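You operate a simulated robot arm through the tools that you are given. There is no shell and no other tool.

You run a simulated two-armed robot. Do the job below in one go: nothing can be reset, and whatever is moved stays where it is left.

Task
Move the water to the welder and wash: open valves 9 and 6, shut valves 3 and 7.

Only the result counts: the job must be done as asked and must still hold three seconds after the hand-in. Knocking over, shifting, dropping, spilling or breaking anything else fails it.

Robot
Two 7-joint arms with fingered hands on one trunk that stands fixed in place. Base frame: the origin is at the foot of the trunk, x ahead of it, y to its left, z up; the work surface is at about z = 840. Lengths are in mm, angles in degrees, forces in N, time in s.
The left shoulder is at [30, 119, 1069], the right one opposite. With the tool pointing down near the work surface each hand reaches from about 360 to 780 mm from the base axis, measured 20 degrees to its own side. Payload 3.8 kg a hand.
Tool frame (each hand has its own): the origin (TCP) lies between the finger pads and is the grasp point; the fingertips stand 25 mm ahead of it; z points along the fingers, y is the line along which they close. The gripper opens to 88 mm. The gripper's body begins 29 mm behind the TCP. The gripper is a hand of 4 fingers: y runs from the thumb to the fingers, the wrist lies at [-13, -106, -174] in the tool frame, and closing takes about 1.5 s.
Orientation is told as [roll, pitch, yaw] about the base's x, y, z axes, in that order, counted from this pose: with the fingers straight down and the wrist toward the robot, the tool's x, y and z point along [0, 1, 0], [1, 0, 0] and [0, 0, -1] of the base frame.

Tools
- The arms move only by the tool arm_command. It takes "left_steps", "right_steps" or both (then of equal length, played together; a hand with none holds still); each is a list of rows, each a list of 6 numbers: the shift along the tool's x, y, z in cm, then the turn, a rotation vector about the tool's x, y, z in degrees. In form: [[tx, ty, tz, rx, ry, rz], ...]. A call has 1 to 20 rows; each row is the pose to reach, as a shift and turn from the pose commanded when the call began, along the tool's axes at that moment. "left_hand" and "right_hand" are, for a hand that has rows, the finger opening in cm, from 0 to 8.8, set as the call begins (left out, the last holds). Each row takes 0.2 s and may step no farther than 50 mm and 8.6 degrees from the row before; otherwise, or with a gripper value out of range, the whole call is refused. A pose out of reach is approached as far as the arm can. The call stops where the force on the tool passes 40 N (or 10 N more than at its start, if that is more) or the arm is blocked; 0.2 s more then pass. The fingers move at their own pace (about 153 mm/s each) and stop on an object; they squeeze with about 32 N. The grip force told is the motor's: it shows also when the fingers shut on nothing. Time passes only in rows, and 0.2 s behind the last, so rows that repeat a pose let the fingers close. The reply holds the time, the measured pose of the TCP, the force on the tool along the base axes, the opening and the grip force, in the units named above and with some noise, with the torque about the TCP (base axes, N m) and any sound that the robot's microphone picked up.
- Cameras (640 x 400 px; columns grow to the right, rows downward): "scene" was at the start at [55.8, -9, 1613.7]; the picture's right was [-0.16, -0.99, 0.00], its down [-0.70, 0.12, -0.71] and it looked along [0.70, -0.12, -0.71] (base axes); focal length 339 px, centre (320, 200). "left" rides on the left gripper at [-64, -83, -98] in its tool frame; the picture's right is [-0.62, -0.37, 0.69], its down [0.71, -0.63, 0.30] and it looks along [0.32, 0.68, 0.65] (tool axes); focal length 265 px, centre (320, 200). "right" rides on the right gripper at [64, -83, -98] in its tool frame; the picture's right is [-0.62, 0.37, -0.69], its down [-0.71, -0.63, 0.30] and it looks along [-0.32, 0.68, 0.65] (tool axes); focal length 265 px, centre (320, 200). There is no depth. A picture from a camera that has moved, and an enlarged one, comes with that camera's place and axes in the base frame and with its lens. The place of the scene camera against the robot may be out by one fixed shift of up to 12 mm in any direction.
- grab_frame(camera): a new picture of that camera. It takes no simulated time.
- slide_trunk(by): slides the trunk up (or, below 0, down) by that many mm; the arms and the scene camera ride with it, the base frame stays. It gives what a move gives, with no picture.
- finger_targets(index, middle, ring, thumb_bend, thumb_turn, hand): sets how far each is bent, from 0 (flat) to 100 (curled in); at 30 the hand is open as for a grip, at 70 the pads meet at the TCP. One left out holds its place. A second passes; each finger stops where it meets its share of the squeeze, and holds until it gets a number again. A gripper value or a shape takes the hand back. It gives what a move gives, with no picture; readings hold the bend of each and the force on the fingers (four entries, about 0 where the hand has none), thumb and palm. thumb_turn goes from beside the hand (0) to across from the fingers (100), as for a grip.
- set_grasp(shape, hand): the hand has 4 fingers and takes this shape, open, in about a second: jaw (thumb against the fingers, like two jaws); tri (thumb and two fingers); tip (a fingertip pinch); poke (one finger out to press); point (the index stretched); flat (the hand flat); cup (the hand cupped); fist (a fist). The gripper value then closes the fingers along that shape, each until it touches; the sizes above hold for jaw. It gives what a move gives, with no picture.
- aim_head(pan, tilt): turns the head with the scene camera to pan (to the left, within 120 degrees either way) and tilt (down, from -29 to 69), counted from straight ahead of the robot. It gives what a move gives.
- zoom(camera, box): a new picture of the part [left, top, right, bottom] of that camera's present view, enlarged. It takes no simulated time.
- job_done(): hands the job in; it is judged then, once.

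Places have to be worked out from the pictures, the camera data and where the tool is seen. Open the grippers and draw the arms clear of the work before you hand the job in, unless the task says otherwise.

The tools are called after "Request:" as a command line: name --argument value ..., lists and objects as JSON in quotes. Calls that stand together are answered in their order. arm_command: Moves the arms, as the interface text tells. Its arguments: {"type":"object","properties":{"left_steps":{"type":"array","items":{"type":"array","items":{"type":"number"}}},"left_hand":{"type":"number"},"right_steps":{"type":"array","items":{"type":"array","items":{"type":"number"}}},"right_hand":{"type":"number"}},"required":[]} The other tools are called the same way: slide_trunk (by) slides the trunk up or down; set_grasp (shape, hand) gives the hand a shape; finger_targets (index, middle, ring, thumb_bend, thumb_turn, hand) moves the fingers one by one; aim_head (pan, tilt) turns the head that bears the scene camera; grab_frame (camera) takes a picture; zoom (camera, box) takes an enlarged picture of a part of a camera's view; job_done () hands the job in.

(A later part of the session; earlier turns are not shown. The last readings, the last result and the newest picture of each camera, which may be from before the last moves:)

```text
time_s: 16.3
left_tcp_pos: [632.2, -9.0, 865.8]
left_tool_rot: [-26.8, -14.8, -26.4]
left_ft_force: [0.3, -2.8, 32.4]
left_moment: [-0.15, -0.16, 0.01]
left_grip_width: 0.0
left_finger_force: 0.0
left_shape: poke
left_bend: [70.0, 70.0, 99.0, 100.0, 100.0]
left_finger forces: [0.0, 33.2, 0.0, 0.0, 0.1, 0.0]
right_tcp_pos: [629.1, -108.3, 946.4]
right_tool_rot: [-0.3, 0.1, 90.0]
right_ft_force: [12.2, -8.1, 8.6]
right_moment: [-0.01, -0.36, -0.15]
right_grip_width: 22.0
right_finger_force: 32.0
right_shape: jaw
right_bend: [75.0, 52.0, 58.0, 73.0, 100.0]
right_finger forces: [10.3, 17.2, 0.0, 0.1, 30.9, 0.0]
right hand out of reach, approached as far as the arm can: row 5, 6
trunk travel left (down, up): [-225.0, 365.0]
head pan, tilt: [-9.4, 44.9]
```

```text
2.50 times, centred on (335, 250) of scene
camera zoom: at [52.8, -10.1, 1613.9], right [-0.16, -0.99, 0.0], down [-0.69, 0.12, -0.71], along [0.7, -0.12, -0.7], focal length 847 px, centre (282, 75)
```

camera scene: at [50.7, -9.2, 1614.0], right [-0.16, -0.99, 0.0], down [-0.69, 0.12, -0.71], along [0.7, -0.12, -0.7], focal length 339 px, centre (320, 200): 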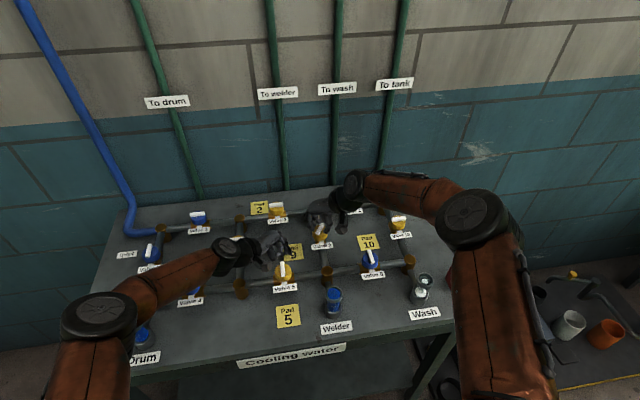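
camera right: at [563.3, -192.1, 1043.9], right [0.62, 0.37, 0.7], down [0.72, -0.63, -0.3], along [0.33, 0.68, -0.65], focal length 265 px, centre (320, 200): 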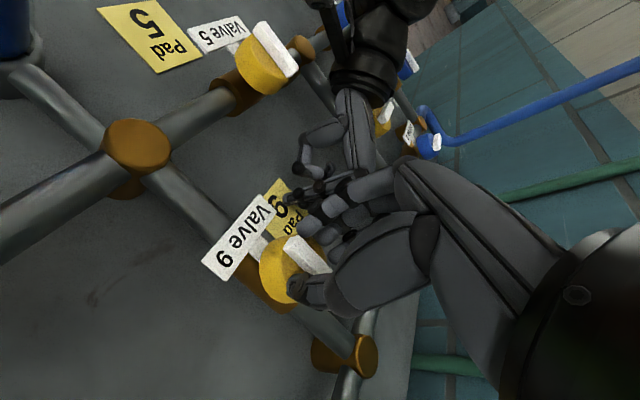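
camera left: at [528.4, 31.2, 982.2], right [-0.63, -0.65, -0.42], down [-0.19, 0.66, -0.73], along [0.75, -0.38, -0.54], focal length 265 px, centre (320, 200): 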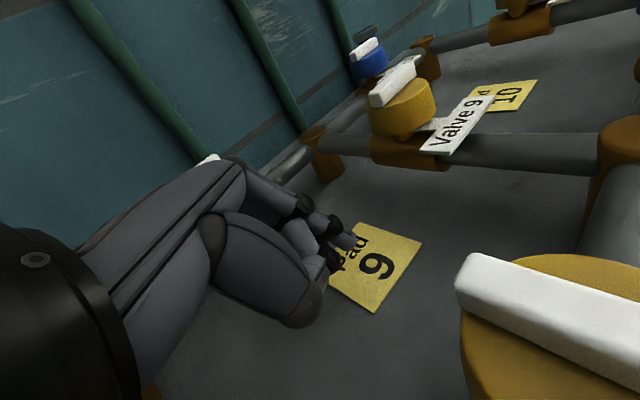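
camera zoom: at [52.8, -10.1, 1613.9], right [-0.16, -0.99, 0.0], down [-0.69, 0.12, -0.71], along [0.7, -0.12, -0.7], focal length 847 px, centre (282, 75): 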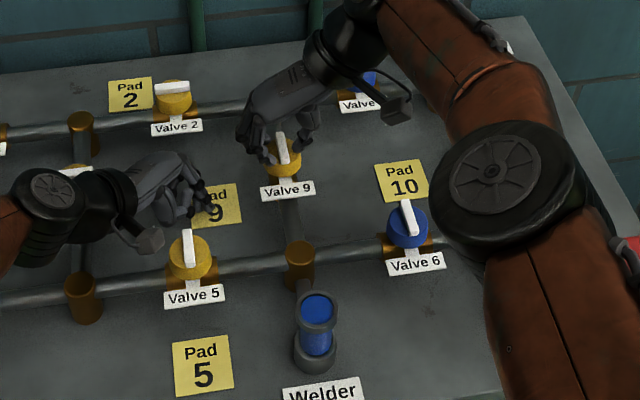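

Valve 9's handle now lies along its pipe and the Welder glass is blue. I open the right hand just enough to free the bar, rise straight up while still holding the pad, and then look at the handle.

Request:
arm_command --right_steps '[[0.9, 0, 0, 0, 0, 0], [0.9, 0, 0, 0, 0, 0], [0.9, 0, 0, 0, 0, 0], [0.9, 0, 0, 0, 0, 0], [0.9, 0, -2, 0, 0, 0], [1.2, 0, -4, 0, 0, 0], [1.5, 0, -7, 0, 0, 0], [1.5, 0, -7, 0, 0, 0]]' --right_hand 4.0

Request:
grab_frame --camera "right"

Request:
zoom --camera "left" --box '[260, 0, 500, 160]'

Request:
zoom --camera "scene" --box '[260, 180, 420, 330]'

```text
time_s: 18.1
left_tcp_pos: [632.1, -9.8, 866.8]
left_tool_rot: [-26.7, -14.9, -26.3]
left_ft_force: [-1.0, -3.7, 33.0]
left_moment: [-0.27, -0.13, -0.03]
left_grip_width: 0.2
left_finger_force: 0.1
left_shape: poke
left_bend: [70.0, 70.0, 99.0, 100.0, 100.0]
left_finger forces: [0.0, 32.8, 0.0, 0.0, 0.0, 0.0]
right_tcp_pos: [614.3, -105.6, 1014.4]
right_tool_rot: [-0.1, 0.1, 90.1]
right_ft_force: [0.8, -0.5, -0.2]
right_moment: [-0.02, 0.0, -0.02]
right_grip_width: 39.9
right_finger_force: 0.1
right_shape: jaw
right_bend: [74.0, 46.0, 43.0, 71.0, 100.0]
right_finger forces: [0.1, 0.1, 0.0, 0.0, 0.1, 0.1]
trunk travel left (down, up): [-225.0, 365.0]
head pan, tilt: [-9.4, 44.9]
```

```text
taken
camera right: at [546.9, -190.1, 1112.5], right [0.62, 0.37, 0.69], down [0.72, -0.63, -0.3], along [0.33, 0.68, -0.65], focal length 265 px, centre (320, 200)
```

right: 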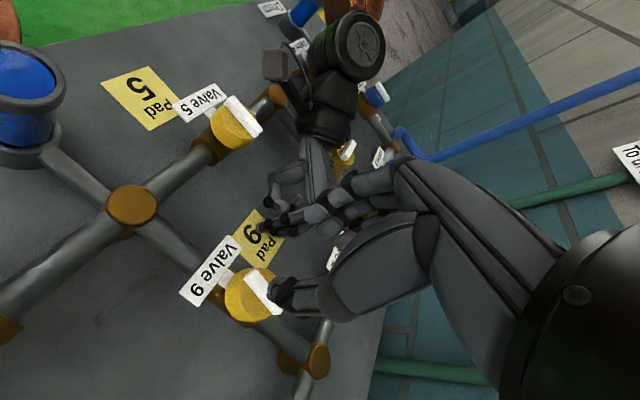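

```text
2.50 times, centred on (380, 80) of left
camera zoom: at [526.4, 28.6, 957.9], right [-0.63, -0.66, -0.42], down [-0.19, 0.65, -0.73], along [0.76, -0.38, -0.53], focal length 664 px, centre (170, 500)
```

zoom: 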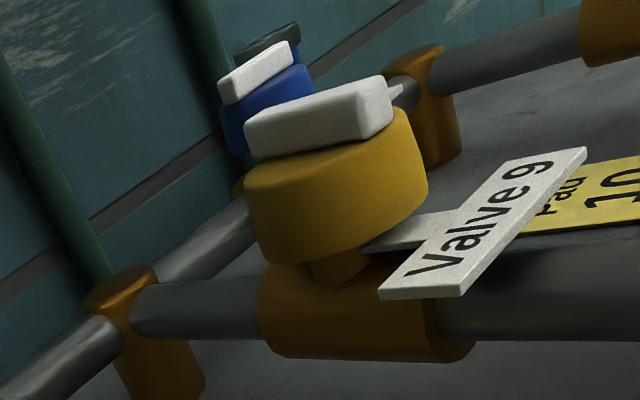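

```text
2.67 times, centred on (340, 255) of scene
camera zoom: at [51.5, -9.6, 1613.9], right [-0.16, -0.99, 0.0], down [-0.69, 0.12, -0.71], along [0.7, -0.12, -0.7], focal length 903 px, centre (267, 53)
```

zoom: 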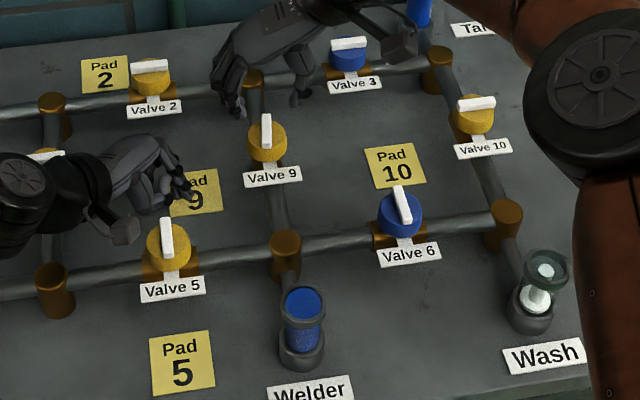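

Valve 9 looks well aligned and the Welder is filled. I zoom in closely to compare its bar with its pipe.

Request:
zoom --camera "scene" --box '[290, 200, 360, 250]'

Request:
zoom --camera "scene" --box '[340, 220, 410, 270]'

Request:
zoom --camera "right" --box '[200, 220, 300, 330]'

```text
8.00 times, centred on (325, 225) of scene
camera zoom: at [51.5, -9.6, 1613.9], right [-0.16, -0.99, 0.0], down [-0.69, 0.12, -0.71], along [0.7, -0.12, -0.7], focal length 2709 px, centre (280, 0)
```

zoom: 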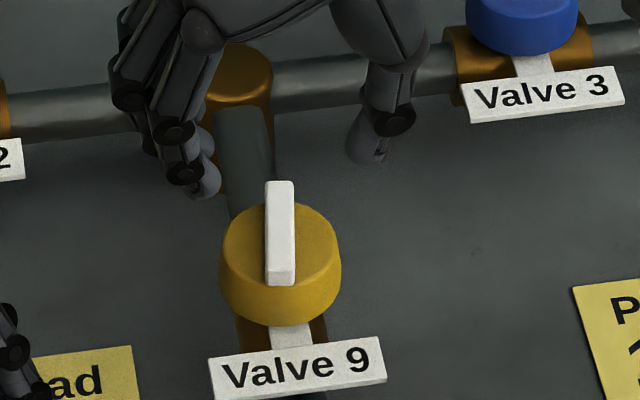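

```text
8.00 times, centred on (375, 245) of scene
camera zoom: at [51.5, -9.6, 1613.9], right [-0.16, -0.99, 0.0], down [-0.69, 0.12, -0.71], along [0.7, -0.12, -0.7], focal length 2709 px, centre (-120, -160)
```

zoom: 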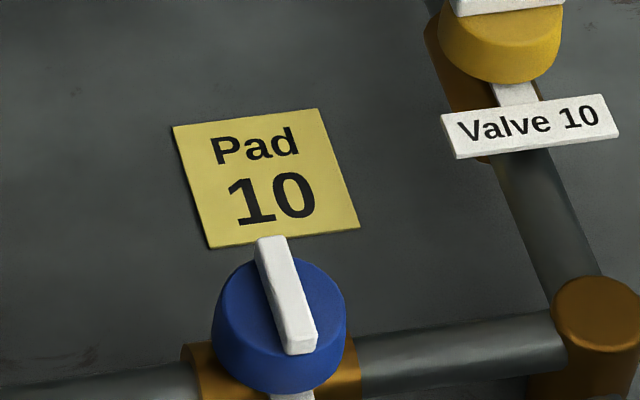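

```text
3.64 times, centred on (250, 275) of right
camera zoom: at [546.9, -190.1, 1112.5], right [0.62, 0.37, 0.69], down [0.72, -0.63, -0.3], along [0.33, 0.68, -0.65], focal length 965 px, centre (574, -73)
```

zoom: 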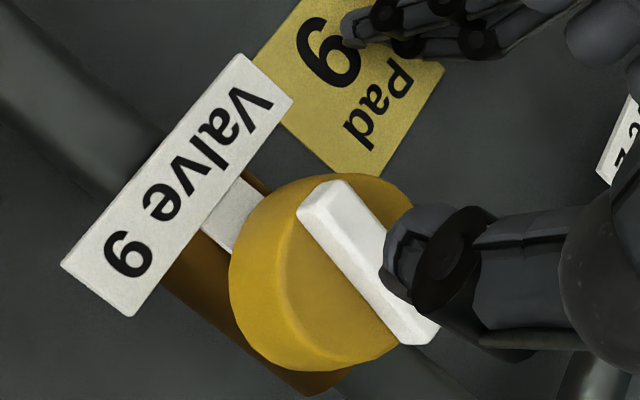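

Working from the zoom, the bar's far end is still about 7° short of lying along the pipe (valve 6 reads about 1.7° by the same method). I raise the right hand, turn it back to straight and give it a poke shape, so I can nudge the bar the rest of the way with one finger.

Request:
arm_command --right_steps '[[0, -1, -2, 0, 0, 0], [0, -2, -3, 0, 0, 8], [0, -3, -3, 0, 0, 16], [0, -4.3, -3, 0, 0, 24], [-0.3, -4.3, -3, 0, 0, 32], [-0.6, -4.3, -3, 0, 0, 40], [-1.0, -4.3, -3, 0, 0, 48], [-1.3, -4.3, -3, 0, 0, 56], [-1.6, -4.3, -3, 0, 0, 64], [-2.0, -4.3, -3, 0, 0, 72], [-2.2, -4.3, -3, 0, 0, 80], [-2.2, -4.3, -3, 0, 0, 88], [-2.2, -4.3, -3, 0, 0, 90]]' --right_hand 8.8

Request:
set_grasp --hand "right" --shape "poke"

Request:
grab_frame --camera "right"

Request:
grab_frame --camera "scene"

```text
time_s: 20.9
left_tcp_pos: [632.2, -9.2, 867.0]
left_tool_rot: [-26.6, -14.8, -26.4]
left_ft_force: [-2.1, -4.5, 32.6]
left_moment: [-0.26, -0.12, -0.05]
left_grip_width: 0.1
left_finger_force: 0.1
left_shape: poke
left_bend: [70.0, 70.0, 99.0, 100.0, 100.0]
left_finger forces: [0.1, 32.7, 0.0, 0.0, 0.0, 0.0]
right_tcp_pos: [635.3, -150.3, 1046.9]
right_tool_rot: [0.1, -0.3, -0.1]
right_ft_force: [0.2, 0.1, 0.1]
right_moment: [0.01, -0.04, 0.01]
right_grip_width: 87.8
right_finger_force: 0.1
right_shape: jaw
right_bend: [30.0, 30.0, 30.0, 30.0, 98.0]
right_finger forces: [0.0, 0.1, 0.0, 0.0, 0.0, 0.1]
trunk travel left (down, up): [-225.0, 365.0]
head pan, tilt: [-9.4, 44.9]
```

```text
time_s: 21.8
left_tcp_pos: [631.9, -8.2, 866.8]
left_tool_rot: [-26.7, -14.8, -26.4]
left_ft_force: [-1.7, -5.0, 32.7]
left_moment: [-0.25, -0.11, -0.01]
left_grip_width: 0.0
left_finger_force: 0.1
left_shape: poke
left_bend: [70.0, 70.0, 99.0, 100.0, 100.0]
left_finger forces: [0.1, 32.8, 0.1, 0.0, 0.0, 0.1]
right_tcp_pos: [634.8, -150.5, 1046.0]
right_tool_rot: [0.0, -0.3, -0.1]
right_ft_force: [-0.2, -0.4, -0.7]
right_moment: [0.01, -0.01, 0.04]
right_grip_width: 0.0
right_finger_force: 0.1
right_shape: poke
right_bend: [70.0, 70.0, 99.0, 100.0, 100.0]
right_finger forces: [0.1, 0.0, 0.1, 0.0, 0.1, 0.1]
trunk travel left (down, up): [-225.0, 365.0]
head pan, tilt: [-9.4, 44.9]
```

```text
taken
camera right: at [549.5, -86.4, 1144.1], right [0.37, -0.62, 0.69], down [-0.63, -0.71, -0.31], along [0.69, -0.32, -0.65], focal length 265 px, centre (320, 200)
```

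right: 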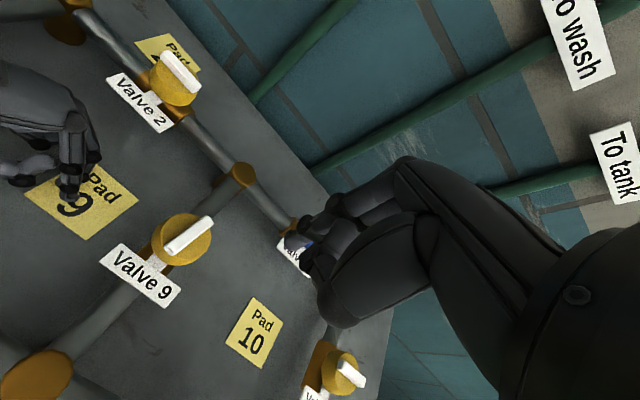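

```text
taken
camera scene: at [51.4, -9.7, 1613.9], right [-0.16, -0.99, 0.0], down [-0.69, 0.12, -0.71], along [0.7, -0.12, -0.7], focal length 339 px, centre (320, 200)
```

scene: 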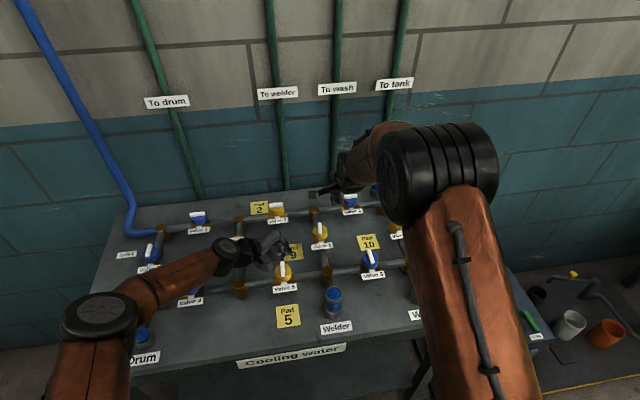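

I zoom in on V9's bar from this clear right-hand view to measure its angle.

Request:
zoom --camera "right" --box '[100, 180, 250, 310]'

Request:
zoom --camera "right" --box '[270, 160, 400, 330]'

Request:
zoom --camera "scene" --box '[290, 200, 360, 250]'

```text
3.08 times, centred on (175, 245) of right
camera zoom: at [549.5, -86.4, 1144.1], right [0.37, -0.62, 0.69], down [-0.63, -0.71, -0.31], along [0.69, -0.32, -0.65], focal length 817 px, centre (766, 62)
```

zoom: 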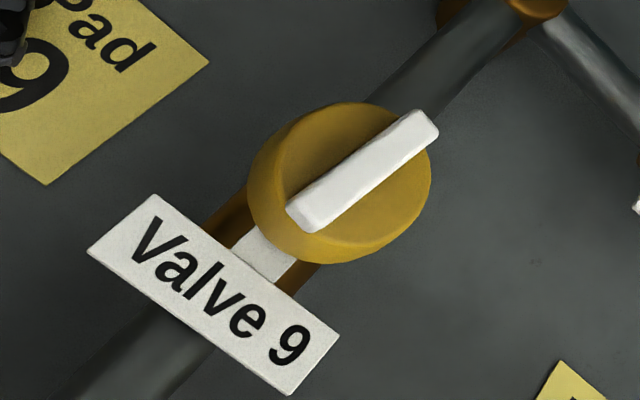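

```text
2.35 times, centred on (335, 245) of right
camera zoom: at [549.5, -86.4, 1144.1], right [0.37, -0.62, 0.69], down [-0.63, -0.71, -0.31], along [0.69, -0.32, -0.65], focal length 624 px, centre (285, 94)
```

zoom: 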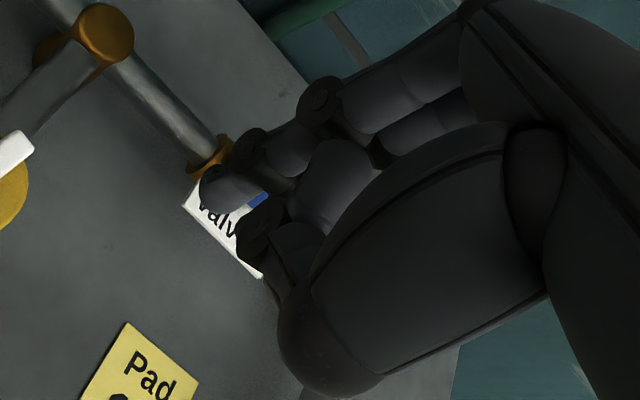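

```text
8.00 times, centred on (325, 225) of scene
camera zoom: at [51.4, -9.7, 1613.9], right [-0.16, -0.99, 0.0], down [-0.69, 0.12, -0.71], along [0.7, -0.12, -0.7], focal length 2709 px, centre (280, 0)
```

zoom: 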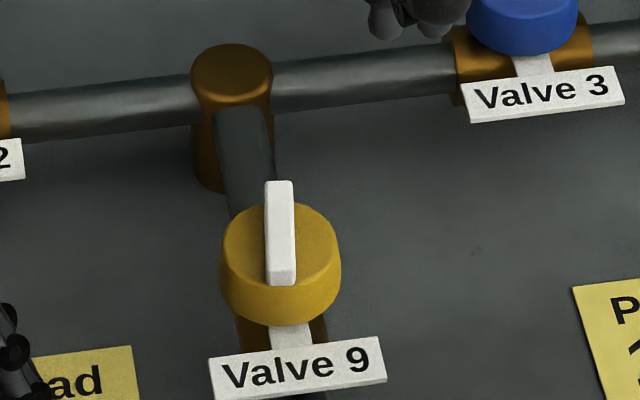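

Measured from this view, the bar is at -7° with its axis at (638.5,-109.5). I lower the right finger on the right-hand side of the bar's far end, still clear of it.

Request:
arm_command --right_steps '[[0.3, 0.5, 3, 0, 0, 0], [0.6, 1.2, 6, 0, 0, 0], [0.8, 1.6, 8.6, 0, 0, 0], [0.8, 1.6, 9.6, 0, 0, 0], [0.8, 1.6, 10.4, 0, 0, 0], [0.8, 1.6, 10.4, 0, 0, 0]]'

Request:
grab_frame --camera "right"

Request:
zoom --camera "left" --box '[260, 0, 500, 160]'

```text
time_s: 23.2
left_tcp_pos: [633.1, -8.9, 868.0]
left_tool_rot: [-26.7, -14.9, -26.4]
left_ft_force: [-1.6, -4.9, 33.2]
left_moment: [-0.26, -0.09, -0.01]
left_grip_width: 0.1
left_finger_force: 0.1
left_shape: poke
left_bend: [70.0, 70.0, 99.0, 100.0, 100.0]
left_finger forces: [0.0, 33.0, 0.0, 0.0, 0.1, 0.0]
right_tcp_pos: [649.9, -143.0, 941.9]
right_tool_rot: [0.0, -0.2, -0.1]
right_ft_force: [-0.1, 0.0, 1.3]
right_moment: [-0.03, -0.01, 0.01]
right_grip_width: 0.0
right_finger_force: 0.0
right_shape: poke
right_bend: [70.0, 70.0, 99.0, 100.0, 100.0]
right_finger forces: [0.0, 0.0, 0.0, 0.0, 0.1, 0.0]
trunk travel left (down, up): [-225.0, 365.0]
head pan, tilt: [-9.4, 44.9]
```

```text
taken
camera right: at [565.6, -78.7, 1040.1], right [0.37, -0.62, 0.69], down [-0.63, -0.71, -0.31], along [0.69, -0.32, -0.65], focal length 265 px, centre (320, 200)
```

right: 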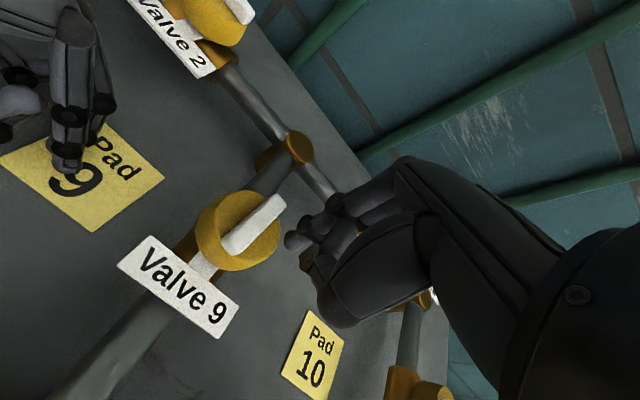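

```text
2.50 times, centred on (380, 80) of left
camera zoom: at [526.4, 28.6, 957.8], right [-0.63, -0.66, -0.42], down [-0.19, 0.65, -0.73], along [0.76, -0.38, -0.53], focal length 664 px, centre (170, 500)
```

zoom: 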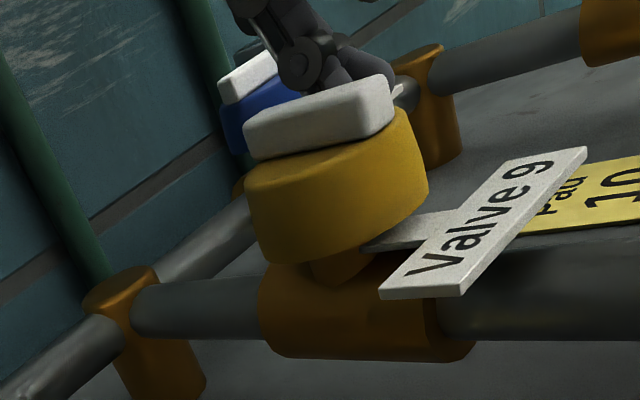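

The fingertip is level with the bar and to its right. I push it leftwards (+y) in small steps.

Request:
arm_command --right_steps '[[0.3, 0, 0, 0, 0, 0], [0.6, 0, 0, 0, 0, 0], [0.9, 0, 0, 0, 0, 0], [1.1, 0, 0, 0, 0, 0], [1.3, 0, 0, 0, 0, 0], [1.4, 0, 0, 0, 0, 0]]'

Request:
zoom --camera "right" --box '[160, 160, 360, 320]'

Request:
zoom --camera "scene" --box '[290, 200, 360, 250]'

```text
time_s: 24.6
left_tcp_pos: [633.7, -9.3, 867.2]
left_tool_rot: [-26.4, -14.9, -26.4]
left_ft_force: [0.4, -0.4, 33.5]
left_moment: [-0.15, -0.09, -0.03]
left_grip_width: 0.1
left_finger_force: 0.2
left_shape: poke
left_bend: [70.0, 70.0, 99.0, 100.0, 100.0]
left_finger forces: [0.1, 33.8, 0.0, 0.0, 0.0, 0.1]
right_tcp_pos: [652.7, -133.3, 943.6]
right_tool_rot: [-0.2, -0.4, -0.1]
right_ft_force: [9.9, -22.0, 6.5]
right_moment: [-0.44, -0.23, -0.19]
right_grip_width: 0.0
right_finger_force: 0.1
right_shape: poke
right_bend: [70.0, 70.0, 99.0, 100.0, 100.0]
right_finger forces: [25.0, 0.0, 0.0, 0.0, 0.0, 0.0]
trunk travel left (down, up): [-225.0, 365.0]
head pan, tilt: [-9.4, 44.9]
```

```text
2.50 times, centred on (260, 240) of right
camera zoom: at [568.0, -69.8, 1040.4], right [0.36, -0.62, 0.7], down [-0.63, -0.71, -0.31], along [0.69, -0.33, -0.65], focal length 664 px, centre (470, 100)
```

zoom: 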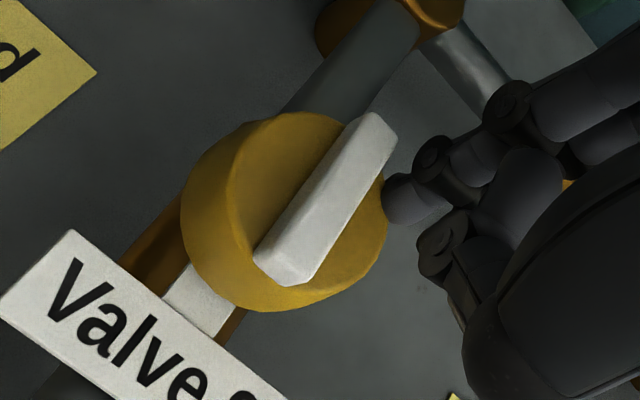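

```text
8.00 times, centred on (325, 225) of scene
camera zoom: at [52.5, -12.8, 1613.9], right [-0.16, -0.99, 0.0], down [-0.69, 0.12, -0.71], along [0.7, -0.11, -0.7], focal length 2709 px, centre (280, 0)
```

zoom: 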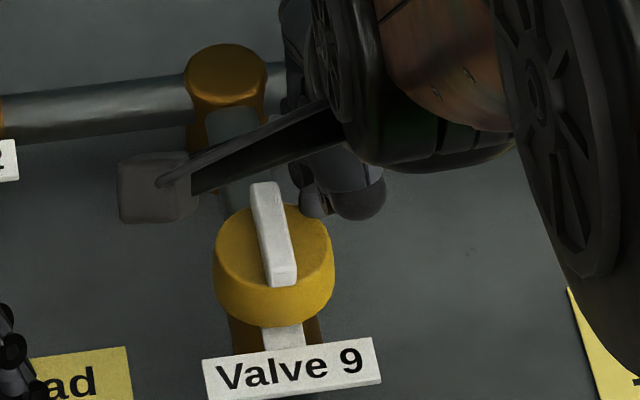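

The bar now lies at about -0.5° to the pipe, and the 22 N reaction suggests it met its open stop. I back the right finger off and raise it, then release the pad with the left hand and check that valve 9 stays open.

Request:
arm_command --right_steps '[[-1.0, 0, 0, 0, 0, 0], [-2.5, 0, 0, 0, 0, 0], [-3.5, 0, -3, 0, 0, 0], [-4, 0, -7, 0, 0, 0], [-4, -2, -11, 0, 0, 0], [-4, -4, -14, 0, 0, 0]]'

Request:
arm_command --left_steps '[[-0.43, 0.25, -0.87, 0, 0, 0], [-1.3, 0.75, -2.6, 0, 0, 0], [-3.0, 1.75, -6.1, 0, 0, 0], [-4.8, 2.75, -9.5, 0, 0, 0], [-4.8, 2.75, -9.5, 0, 0, 0], [-4.8, 2.75, -9.5, 0, 0, 0]]'

Request:
grab_frame --camera "scene"

Request:
zoom --camera "scene" --box '[290, 200, 360, 250]'

Request:
grab_frame --camera "right"

```text
time_s: 26.0
left_tcp_pos: [631.7, -8.0, 867.4]
left_tool_rot: [-26.7, -14.9, -26.5]
left_ft_force: [-1.5, -4.0, 33.1]
left_moment: [-0.27, -0.15, -0.03]
left_grip_width: 0.1
left_finger_force: 0.1
left_shape: poke
left_bend: [70.0, 70.0, 99.0, 100.0, 100.0]
left_finger forces: [0.1, 33.4, 0.0, 0.0, 0.0, 0.0]
right_tcp_pos: [609.9, -169.6, 1082.2]
right_tool_rot: [0.0, -0.2, -0.1]
right_ft_force: [0.7, 0.4, -0.6]
right_moment: [-0.03, -0.03, 0.0]
right_grip_width: 0.0
right_finger_force: 0.0
right_shape: poke
right_bend: [70.0, 70.0, 99.0, 100.0, 100.0]
right_finger forces: [0.0, 0.1, 0.1, 0.0, 0.0, 0.0]
trunk travel left (down, up): [-225.0, 365.0]
head pan, tilt: [-9.4, 44.9]
```

```text
time_s: 27.4
left_tcp_pos: [632.9, -8.9, 973.2]
left_tool_rot: [-26.7, -14.6, -26.6]
left_ft_force: [0.2, 0.7, 0.4]
left_moment: [0.0, 0.02, 0.01]
left_grip_width: 0.2
left_finger_force: 0.0
left_shape: poke
left_bend: [70.0, 70.0, 99.0, 100.0, 100.0]
left_finger forces: [0.0, 0.1, 0.0, 0.1, 0.1, 0.0]
right_tcp_pos: [613.1, -168.5, 1080.0]
right_tool_rot: [0.0, -0.1, 0.0]
right_ft_force: [-0.6, -0.3, -0.6]
right_moment: [0.01, 0.04, -0.04]
right_grip_width: 0.0
right_finger_force: 0.0
right_shape: poke
right_bend: [70.0, 70.0, 99.0, 100.0, 100.0]
right_finger forces: [0.1, 0.1, 0.1, 0.0, 0.0, 0.1]
trunk travel left (down, up): [-225.0, 365.0]
head pan, tilt: [-9.4, 44.9]
```

```text
taken
camera scene: at [55.7, -9.0, 1613.7], right [-0.16, -0.99, 0.0], down [-0.7, 0.12, -0.71], along [0.7, -0.12, -0.71], focal length 339 px, centre (320, 200)
```

scene: 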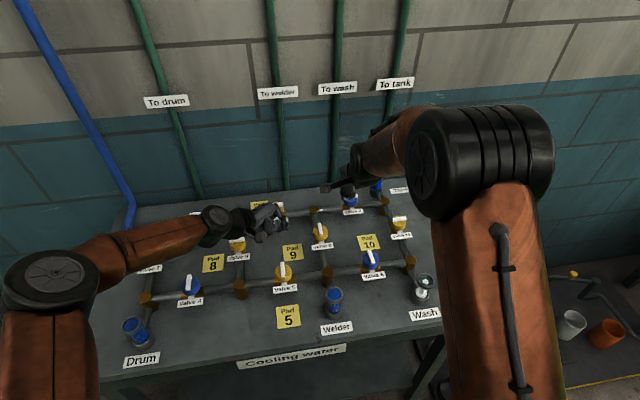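

```text
8.00 times, centred on (325, 225) of scene
camera zoom: at [55.7, -9.0, 1613.7], right [-0.16, -0.99, 0.0], down [-0.7, 0.12, -0.71], along [0.7, -0.12, -0.71], focal length 2709 px, centre (280, 0)
```

zoom: 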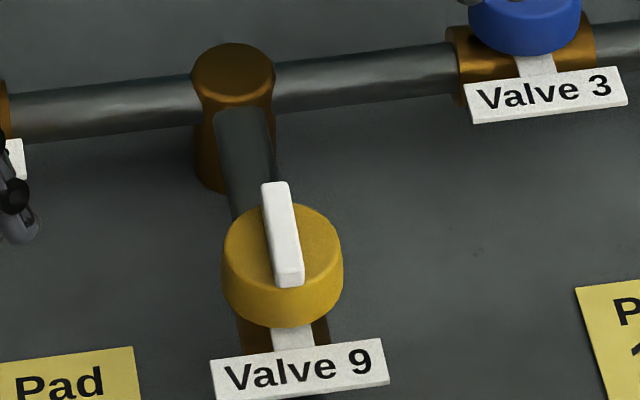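

```text
taken
camera right: at [528.7, -105.0, 1178.3], right [0.37, -0.62, 0.69], down [-0.63, -0.71, -0.3], along [0.68, -0.32, -0.65], focal length 265 px, centre (320, 200)
```

right: 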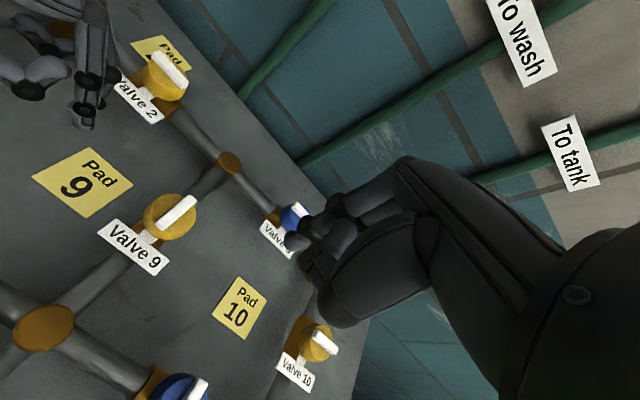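

Valve 9 stayed open after the pad was released (about -2°, Welder full). Next is valve 6 at (527,-219), bar along x: I place the right finger to the right of the bar's far end.

Request:
arm_command --right_steps '[[-2, -1.8, 1, 0, 0, 0], [-4.1, -3.5, 3, 0, 0, 0], [-6.2, -5.3, 5, 0, 0, 0], [-8.2, -7.1, 7, 0, 0, 0], [-8.2, -7.1, 9.1, 0, 0, 0], [-8.2, -7.1, 9.1, 0, 0, 0]]'

Request:
grab_frame --camera "right"

Request:
grab_frame --camera "scene"

```text
time_s: 28.8
left_tcp_pos: [634.3, -7.4, 970.8]
left_tool_rot: [-26.6, -14.5, -26.5]
left_ft_force: [-0.6, 0.2, 0.0]
left_moment: [-0.02, -0.01, 0.02]
left_grip_width: 0.0
left_finger_force: 0.0
left_shape: poke
left_bend: [70.0, 70.0, 99.0, 100.0, 100.0]
left_finger forces: [0.1, 0.0, 0.0, 0.0, 0.0, 0.0]
right_tcp_pos: [543.0, -251.0, 989.7]
right_tool_rot: [0.1, 0.0, 0.0]
right_ft_force: [-0.5, -0.2, 0.8]
right_moment: [0.04, 0.01, 0.03]
right_grip_width: 0.2
right_finger_force: 0.0
right_shape: poke
right_bend: [70.0, 70.0, 99.0, 100.0, 100.0]
right_finger forces: [0.0, 0.0, 0.0, 0.0, 0.0, 0.0]
trunk travel left (down, up): [-225.0, 365.0]
head pan, tilt: [-9.4, 44.9]
```

```text
taken
camera right: at [458.3, -187.5, 1088.5], right [0.37, -0.62, 0.69], down [-0.63, -0.71, -0.3], along [0.68, -0.32, -0.65], focal length 265 px, centre (320, 200)
```

right: 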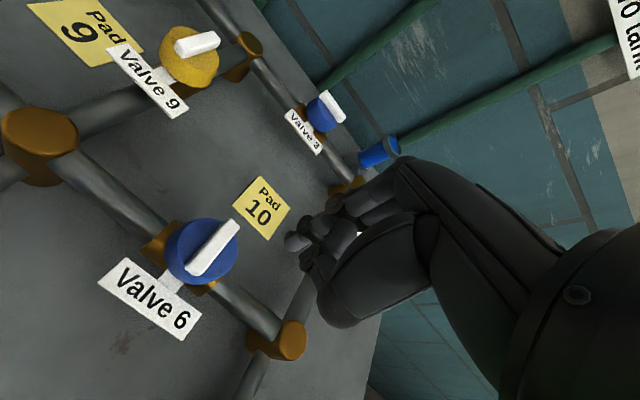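

```text
taken
camera scene: at [55.3, -9.2, 1613.7], right [-0.16, -0.99, 0.0], down [-0.7, 0.12, -0.71], along [0.7, -0.12, -0.71], focal length 339 px, centre (320, 200)
```

scene: 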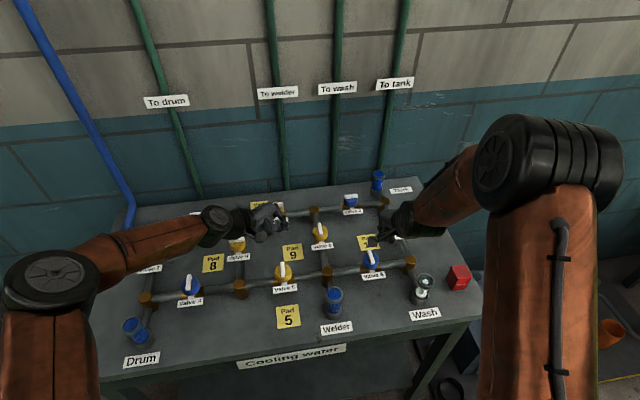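

From this view V6's axis is at (526.5,-220). I lower the finger to bar level and begin pushing the far end leftwards, turning the hand along with the bar.

Request:
arm_command --right_steps '[[0, 0, 2.5, 0, 0, 0], [0, 0, 4.8, 0, 0, 0], [0.3, -0.1, 4.8, 0, 0, 0], [0.6, -0.15, 4.8, 0, 0, 0], [0.85, -0.15, 4.8, 0, 0, 0], [1.12, 0.14, 4.8, 0, 0, -8], [1.37, 0.4, 4.8, 0, 0, -16], [1.66, 0.62, 4.8, 0, 0, -24], [1.66, 0.62, 4.8, 0, 0, -24]]'

Request:
grab_frame --camera "right"

Request:
zoom --camera "scene" --box '[320, 210, 460, 310]'

```text
time_s: 30.8
left_tcp_pos: [636.0, -8.0, 969.5]
left_tool_rot: [-26.6, -14.3, -26.5]
left_ft_force: [-0.4, -1.0, -0.2]
left_moment: [0.0, -0.01, 0.01]
left_grip_width: 0.0
left_finger_force: 0.1
left_shape: poke
left_bend: [70.0, 70.0, 99.0, 100.0, 100.0]
left_finger forces: [0.0, 0.1, 0.0, 0.0, 0.1, 0.0]
right_tcp_pos: [553.3, -232.9, 940.9]
right_tool_rot: [-0.1, -0.1, 24.1]
right_ft_force: [21.4, -4.5, 3.5]
right_moment: [-0.02, -0.4, -0.17]
right_grip_width: 0.0
right_finger_force: 0.0
right_shape: poke
right_bend: [70.0, 70.0, 99.0, 100.0, 100.0]
right_finger forces: [21.5, 0.1, 0.0, 0.0, 0.1, 0.1]
trunk travel left (down, up): [-225.0, 365.0]
head pan, tilt: [-9.4, 44.9]
```

```text
taken
camera right: at [448.8, -208.5, 1038.7], right [0.59, -0.42, 0.7], down [-0.28, -0.91, -0.31], along [0.76, -0.02, -0.65], focal length 265 px, centre (320, 200)
```

right: 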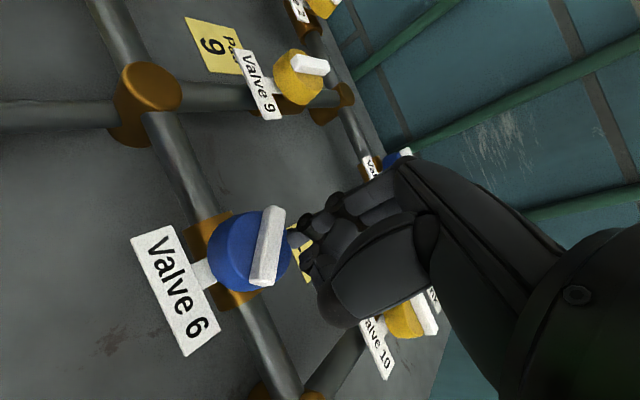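

```text
4.00 times, centred on (390, 260) of scene
camera zoom: at [59.5, -9.1, 1613.6], right [-0.16, -0.99, 0.0], down [-0.7, 0.11, -0.71], along [0.7, -0.12, -0.71], focal length 1354 px, centre (40, -40)
```

zoom: 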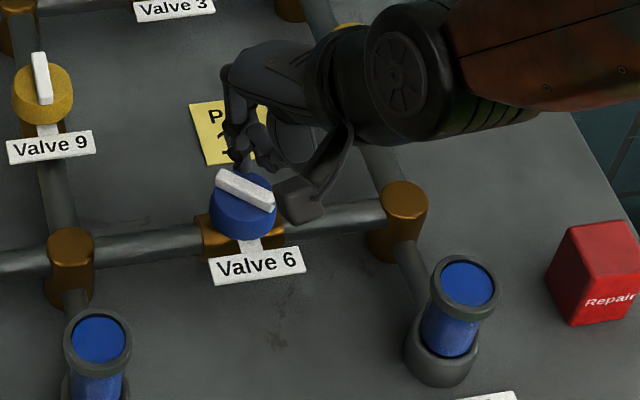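

The bar has turned about 60° and the Wash glass is filled. The finger now pushes too near the axis, so I slide it towards the bar's end and push towards the robot to finish the turn.

Request:
arm_command --right_steps '[[-0.16, 0.37, 0, 0, 0, 0], [0.34, 0.7, 0, 0, 0, 0], [0.89, 0.95, 0, 0, 0, 0], [1.52, 1.01, 0, 0, 0, 0], [1.83, 0.81, 0, 0, 0, 0], [1.95, 0.54, 0, 0, 0, 0], [2.07, 0.27, 0, 0, 0, 0]]'

Request:
grab_frame --camera "right"

Request:
zoom --camera "scene" --box '[320, 210, 460, 310]'

```text
time_s: 32.4
left_tcp_pos: [636.6, -8.0, 969.4]
left_tool_rot: [-26.7, -14.4, -26.5]
left_ft_force: [0.0, 0.3, 0.3]
left_moment: [-0.01, -0.05, 0.01]
left_grip_width: 0.0
left_finger_force: 0.0
left_shape: poke
left_bend: [70.0, 70.0, 99.0, 100.0, 100.0]
left_finger forces: [0.0, 0.1, 0.1, 0.0, 0.0, 0.1]
right_tcp_pos: [548.5, -215.3, 940.8]
right_tool_rot: [-0.2, -0.3, 23.9]
right_ft_force: [28.5, -1.9, -2.4]
right_moment: [-0.05, -0.56, -0.08]
right_grip_width: 0.0
right_finger_force: 0.1
right_shape: poke
right_bend: [70.0, 70.0, 99.0, 100.0, 100.0]
right_finger forces: [18.3, 8.4, 0.1, 0.1, 0.0, 0.0]
trunk travel left (down, up): [-225.0, 365.0]
head pan, tilt: [-9.4, 44.9]
```

```text
taken
camera right: at [445.0, -189.8, 1038.7], right [0.58, -0.42, 0.7], down [-0.28, -0.91, -0.31], along [0.76, -0.02, -0.65], focal length 265 px, centre (320, 200)
```

right: 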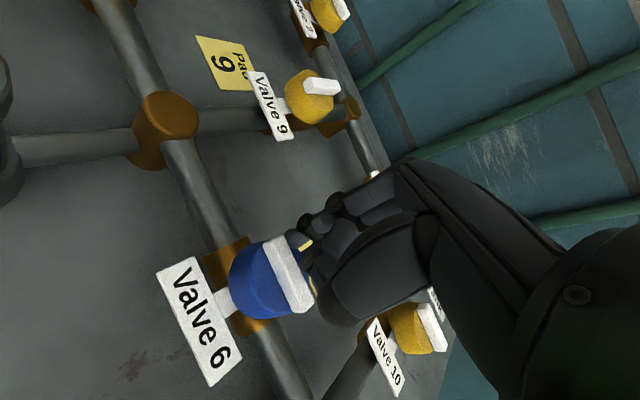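

```text
4.00 times, centred on (390, 260) of scene
camera zoom: at [61.3, -9.5, 1613.4], right [-0.16, -0.99, 0.0], down [-0.7, 0.12, -0.71], along [0.7, -0.12, -0.71], focal length 1354 px, centre (40, -40)
```

zoom: 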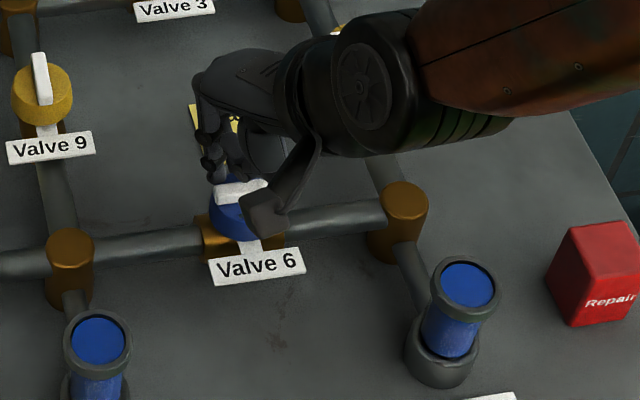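

The bar now appears to lie along its pipe and two fingers meet it with 28 N, likely at the stop. I back off, rise and inspect.

Request:
arm_command --right_steps '[[-0.3, 0.7, 0, 0, 0, 0], [-0.6, 1.4, -1, 0, 0, 0], [-0.6, 1.4, -5, 0, 0, 0], [-1.6, 1.4, -9, 0, 0, 8], [-2.6, 1.4, -12, 0, 0, 16], [-3.6, 1.4, -12, 0, 0, 24], [-3.6, 1.4, -12, 0, 0, 24]]'

Request:
grab_frame --camera "right"

Request:
zoom --camera "scene" --box '[340, 230, 410, 280]'

Request:
grab_frame --camera "scene"

```text
time_s: 34.0
left_tcp_pos: [633.3, -8.4, 972.9]
left_tool_rot: [-26.6, -14.5, -26.5]
left_ft_force: [0.2, -0.2, -0.4]
left_moment: [-0.01, 0.0, -0.02]
left_grip_width: 0.1
left_finger_force: 0.1
left_shape: poke
left_bend: [70.0, 70.0, 99.0, 100.0, 100.0]
left_finger forces: [0.1, 0.0, 0.0, 0.0, 0.0, 0.0]
right_tcp_pos: [571.3, -241.3, 1061.1]
right_tool_rot: [0.0, 0.0, -0.1]
right_ft_force: [0.8, 0.6, -0.5]
right_moment: [-0.02, 0.01, -0.01]
right_grip_width: 0.1
right_finger_force: 0.0
right_shape: poke
right_bend: [70.0, 70.0, 99.0, 100.0, 100.0]
right_finger forces: [0.0, 0.0, 0.0, 0.0, 0.1, 0.0]
trunk travel left (down, up): [-225.0, 365.0]
head pan, tilt: [-9.4, 44.9]
```

```text
taken
camera right: at [486.3, -177.3, 1158.7], right [0.37, -0.62, 0.69], down [-0.63, -0.71, -0.3], along [0.68, -0.33, -0.65], focal length 265 px, centre (320, 200)
```

right: 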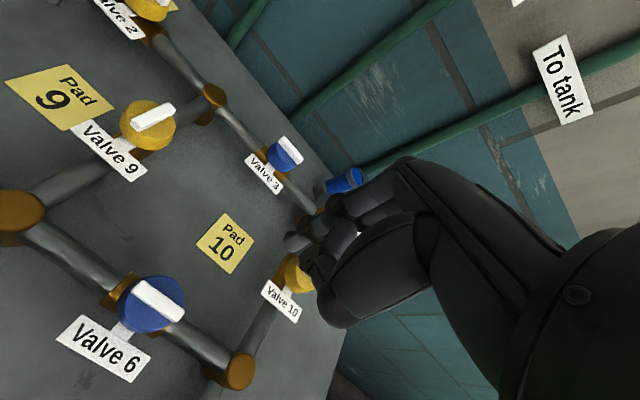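

```text
8.00 times, centred on (375, 255) of scene
camera zoom: at [55.6, -9.6, 1613.7], right [-0.16, -0.99, 0.0], down [-0.7, 0.12, -0.71], along [0.7, -0.12, -0.71], focal length 2709 px, centre (-120, -240)
```

zoom: 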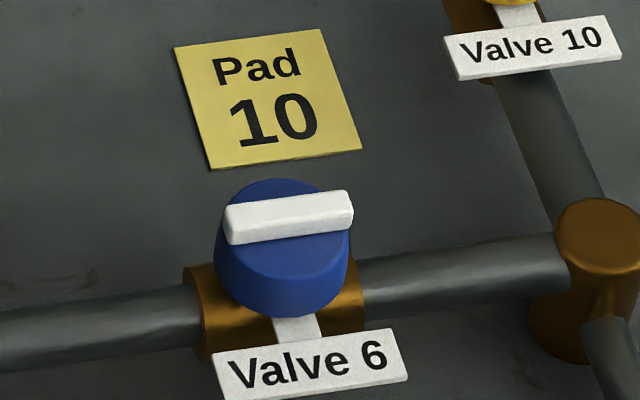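

```text
taken
camera scene: at [55.6, -9.6, 1613.7], right [-0.16, -0.99, 0.0], down [-0.7, 0.12, -0.71], along [0.7, -0.12, -0.71], focal length 339 px, centre (320, 200)
```

scene: 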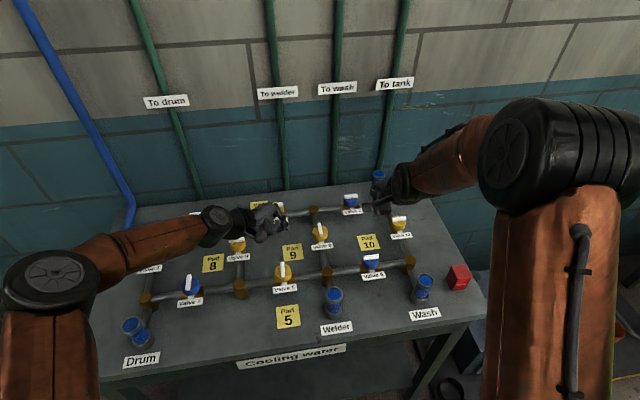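

Valve 6 is aligned with its pipe, and both Welder and Wash are filled. Next is valve 3 at about (747,-218): I tilt the right hand 18° forward for reach and bring the finger near the left half of its bar, on the robot's side.

Request:
arm_command --right_steps '[[0.5, 2.8, 0, -4, 0, 0], [1, 5.6, 1, -8, 0, 0], [1.6, 8.4, 2.5, -12, 0, 0], [2.2, 11.2, 4, -16, 0, 0], [2.8, 13, 5.5, -18, 0, 0], [3.0, 14.2, 7, -18, 0, 0], [3.0, 14.2, 7, -18, 0, 0]]'

Request:
grab_frame --camera "right"

Request:
grab_frame --camera "scene"

```text
time_s: 35.6
left_tcp_pos: [633.6, -8.0, 972.7]
left_tool_rot: [-26.6, -14.5, -26.5]
left_ft_force: [0.3, -0.9, 0.2]
left_moment: [0.0, 0.01, 0.0]
left_grip_width: 0.0
left_finger_force: 0.0
left_shape: poke
left_bend: [70.0, 70.0, 99.0, 100.0, 100.0]
left_finger forces: [0.0, 0.0, 0.0, 0.0, 0.0, 0.0]
right_tcp_pos: [710.9, -210.5, 992.1]
right_tool_rot: [0.0, -18.1, 0.1]
right_ft_force: [0.4, 0.6, 0.2]
right_moment: [-0.02, 0.02, 0.03]
right_grip_width: 0.2
right_finger_force: 0.1
right_shape: poke
right_bend: [70.0, 70.0, 99.0, 100.0, 100.0]
right_finger forces: [0.0, 0.0, 0.0, 0.1, 0.1, 0.0]
trunk travel left (down, up): [-225.0, 365.0]
head pan, tilt: [-9.4, 44.9]
```

```text
taken
camera right: at [599.9, -147.1, 1059.7], right [0.14, -0.62, 0.77], down [-0.5, -0.71, -0.48], along [0.85, -0.32, -0.41], focal length 265 px, centre (320, 200)
```

right: 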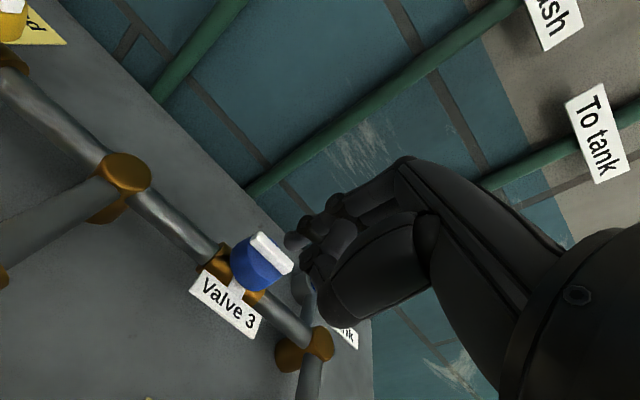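

```text
taken
camera scene: at [55.6, -8.9, 1613.7], right [-0.16, -0.99, 0.0], down [-0.7, 0.12, -0.71], along [0.7, -0.12, -0.71], focal length 339 px, centre (320, 200)
```

scene: 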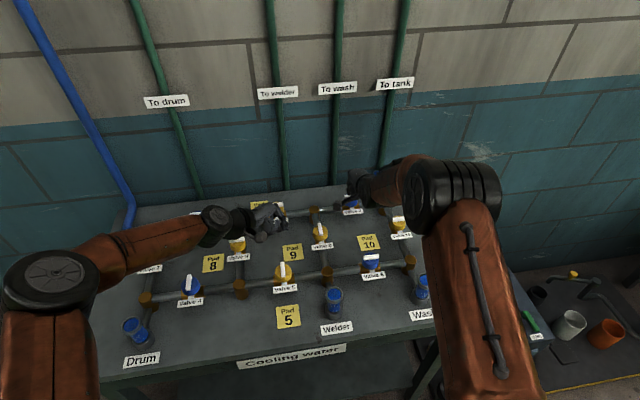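

V3's axis confirms at (747,-218). I lower the fingertip to bar level just in front of the bar's left half.

Request:
arm_command --right_steps '[[0, -0.7, 2.4, 0, 0, 0], [0, -1.1, 3.8, 0, 0, 0], [0, -1.34, 4.77, 0, 0, 0], [0, -1.34, 4.77, 0, 0, 0]]'

Request:
grab_frame --camera "right"

Request:
zoom --camera "scene" --box '[310, 170, 420, 250]'

Request:
grab_frame --camera "left"

```text
time_s: 36.6
left_tcp_pos: [634.6, -8.5, 971.3]
left_tool_rot: [-26.6, -14.5, -26.4]
left_ft_force: [-0.7, 0.5, 0.0]
left_moment: [0.01, -0.03, 0.01]
left_grip_width: 0.0
left_finger_force: 0.2
left_shape: poke
left_bend: [70.0, 70.0, 99.0, 100.0, 100.0]
left_finger forces: [0.0, 0.0, 0.1, 0.1, 0.1, 0.0]
right_tcp_pos: [713.6, -210.1, 942.0]
right_tool_rot: [0.1, -17.9, 0.0]
right_ft_force: [0.2, 0.2, 0.1]
right_moment: [-0.03, 0.01, 0.04]
right_grip_width: 0.0
right_finger_force: 0.1
right_shape: poke
right_bend: [70.0, 70.0, 99.0, 100.0, 100.0]
right_finger forces: [0.2, 0.0, 0.0, 0.0, 0.0, 0.1]
trunk travel left (down, up): [-225.0, 365.0]
head pan, tilt: [-9.4, 44.9]
```

```text
taken
camera right: at [602.2, -146.4, 1009.6], right [0.14, -0.62, 0.77], down [-0.5, -0.71, -0.48], along [0.85, -0.32, -0.41], focal length 265 px, centre (320, 200)
```

right: 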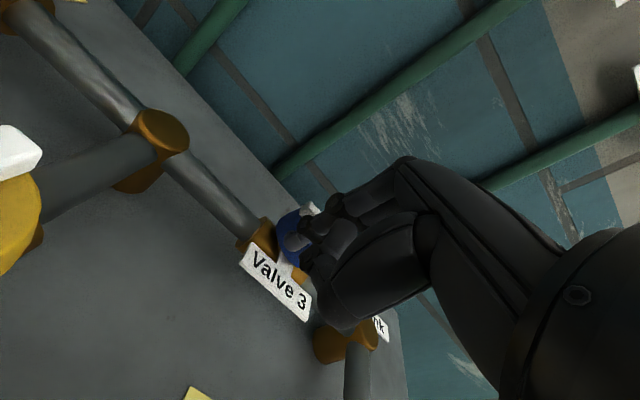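

```text
5.00 times, centred on (365, 210) of scene
camera zoom: at [55.8, -9.0, 1613.7], right [-0.16, -0.99, 0.0], down [-0.7, 0.12, -0.71], along [0.7, -0.12, -0.71], focal length 1693 px, centre (95, 150)
```

zoom: 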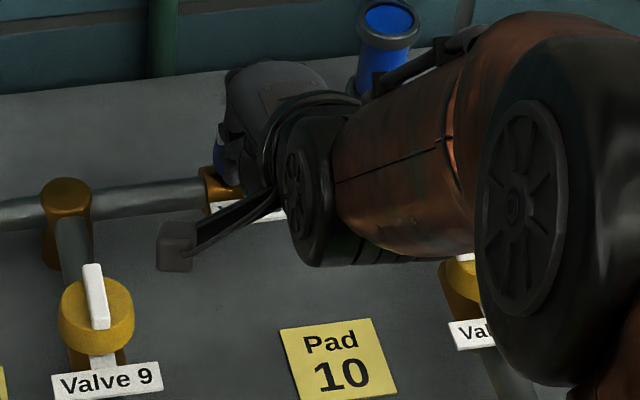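

```text
taken
camera left: at [528.5, 29.5, 1063.3], right [-0.63, -0.65, -0.42], down [-0.19, 0.66, -0.73], along [0.75, -0.38, -0.54], focal length 265 px, centre (320, 200)
```

left: 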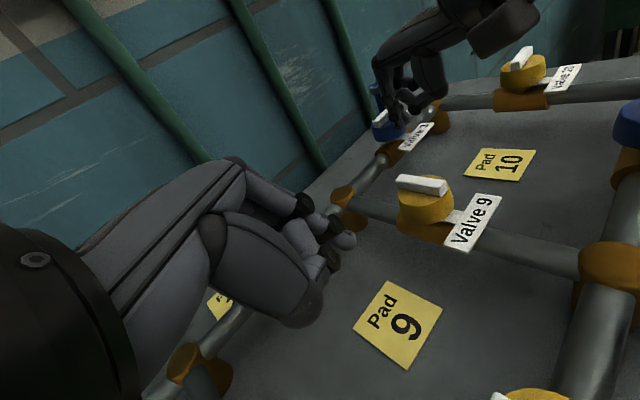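

The left camera has a good view of valve 3 too. I push the left half of the bar forward along an arc, for a clockwise (closing) turn.

Request:
arm_command --right_steps '[[0, 0.48, 0.15, 0, 0, 0], [-0.05, 0.86, 0.28, 0, 0, 0], [0.1, 1.1, 0.35, 0, 0, 0], [0.25, 1.28, 0.42, 0, 0, 0], [0.56, 1.71, 0.56, 0, 0, 0], [0.67, 2.24, 0.73, 0, 0, 0]]'

Request:
zoom --camera "left" --box '[340, 60, 480, 170]'

Request:
grab_frame --camera "right"

```text
time_s: 38.0
left_tcp_pos: [634.2, -4.2, 972.2]
left_tool_rot: [-26.7, -14.6, -26.4]
left_ft_force: [-0.5, -0.2, -0.3]
left_moment: [-0.01, -0.02, 0.01]
left_grip_width: 0.0
left_finger_force: 0.1
left_shape: poke
left_bend: [70.0, 70.0, 99.0, 100.0, 100.0]
left_finger forces: [0.0, 0.0, 0.0, 0.1, 0.1, 0.0]
right_tcp_pos: [736.4, -193.0, 941.0]
right_tool_rot: [0.2, -17.7, 0.4]
right_ft_force: [-18.6, 23.6, -3.6]
right_moment: [0.54, 0.4, -0.17]
right_grip_width: 0.0
right_finger_force: 0.1
right_shape: poke
right_bend: [70.0, 70.0, 99.0, 100.0, 100.0]
right_finger forces: [0.1, 29.8, 0.0, 0.0, 0.1, 0.0]
trunk travel left (down, up): [-225.0, 365.0]
head pan, tilt: [-9.4, 44.9]
```

```text
3.64 times, centred on (410, 115) of left
camera zoom: at [527.8, 33.1, 1063.7], right [-0.63, -0.65, -0.42], down [-0.19, 0.65, -0.73], along [0.76, -0.38, -0.53], focal length 965 px, centre (-7, 509)
```

zoom: 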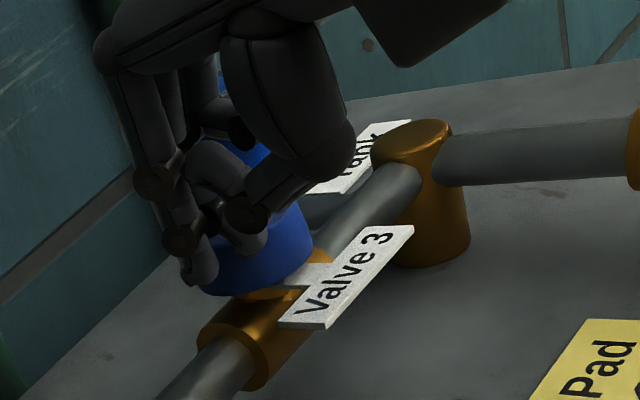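

```text
taken
camera right: at [624.8, -130.7, 1009.5], right [0.14, -0.62, 0.77], down [-0.5, -0.72, -0.48], along [0.85, -0.32, -0.42], focal length 265 px, centre (320, 200)
```

right: 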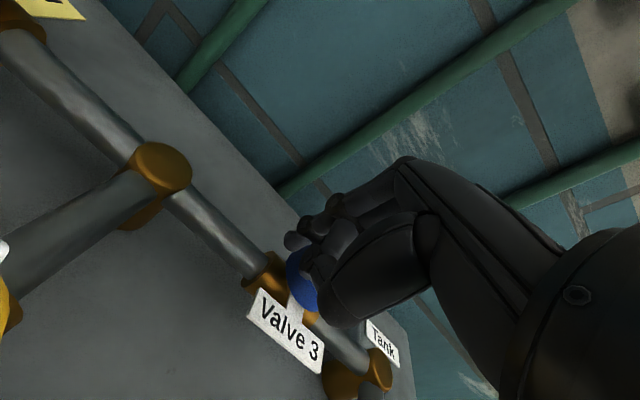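

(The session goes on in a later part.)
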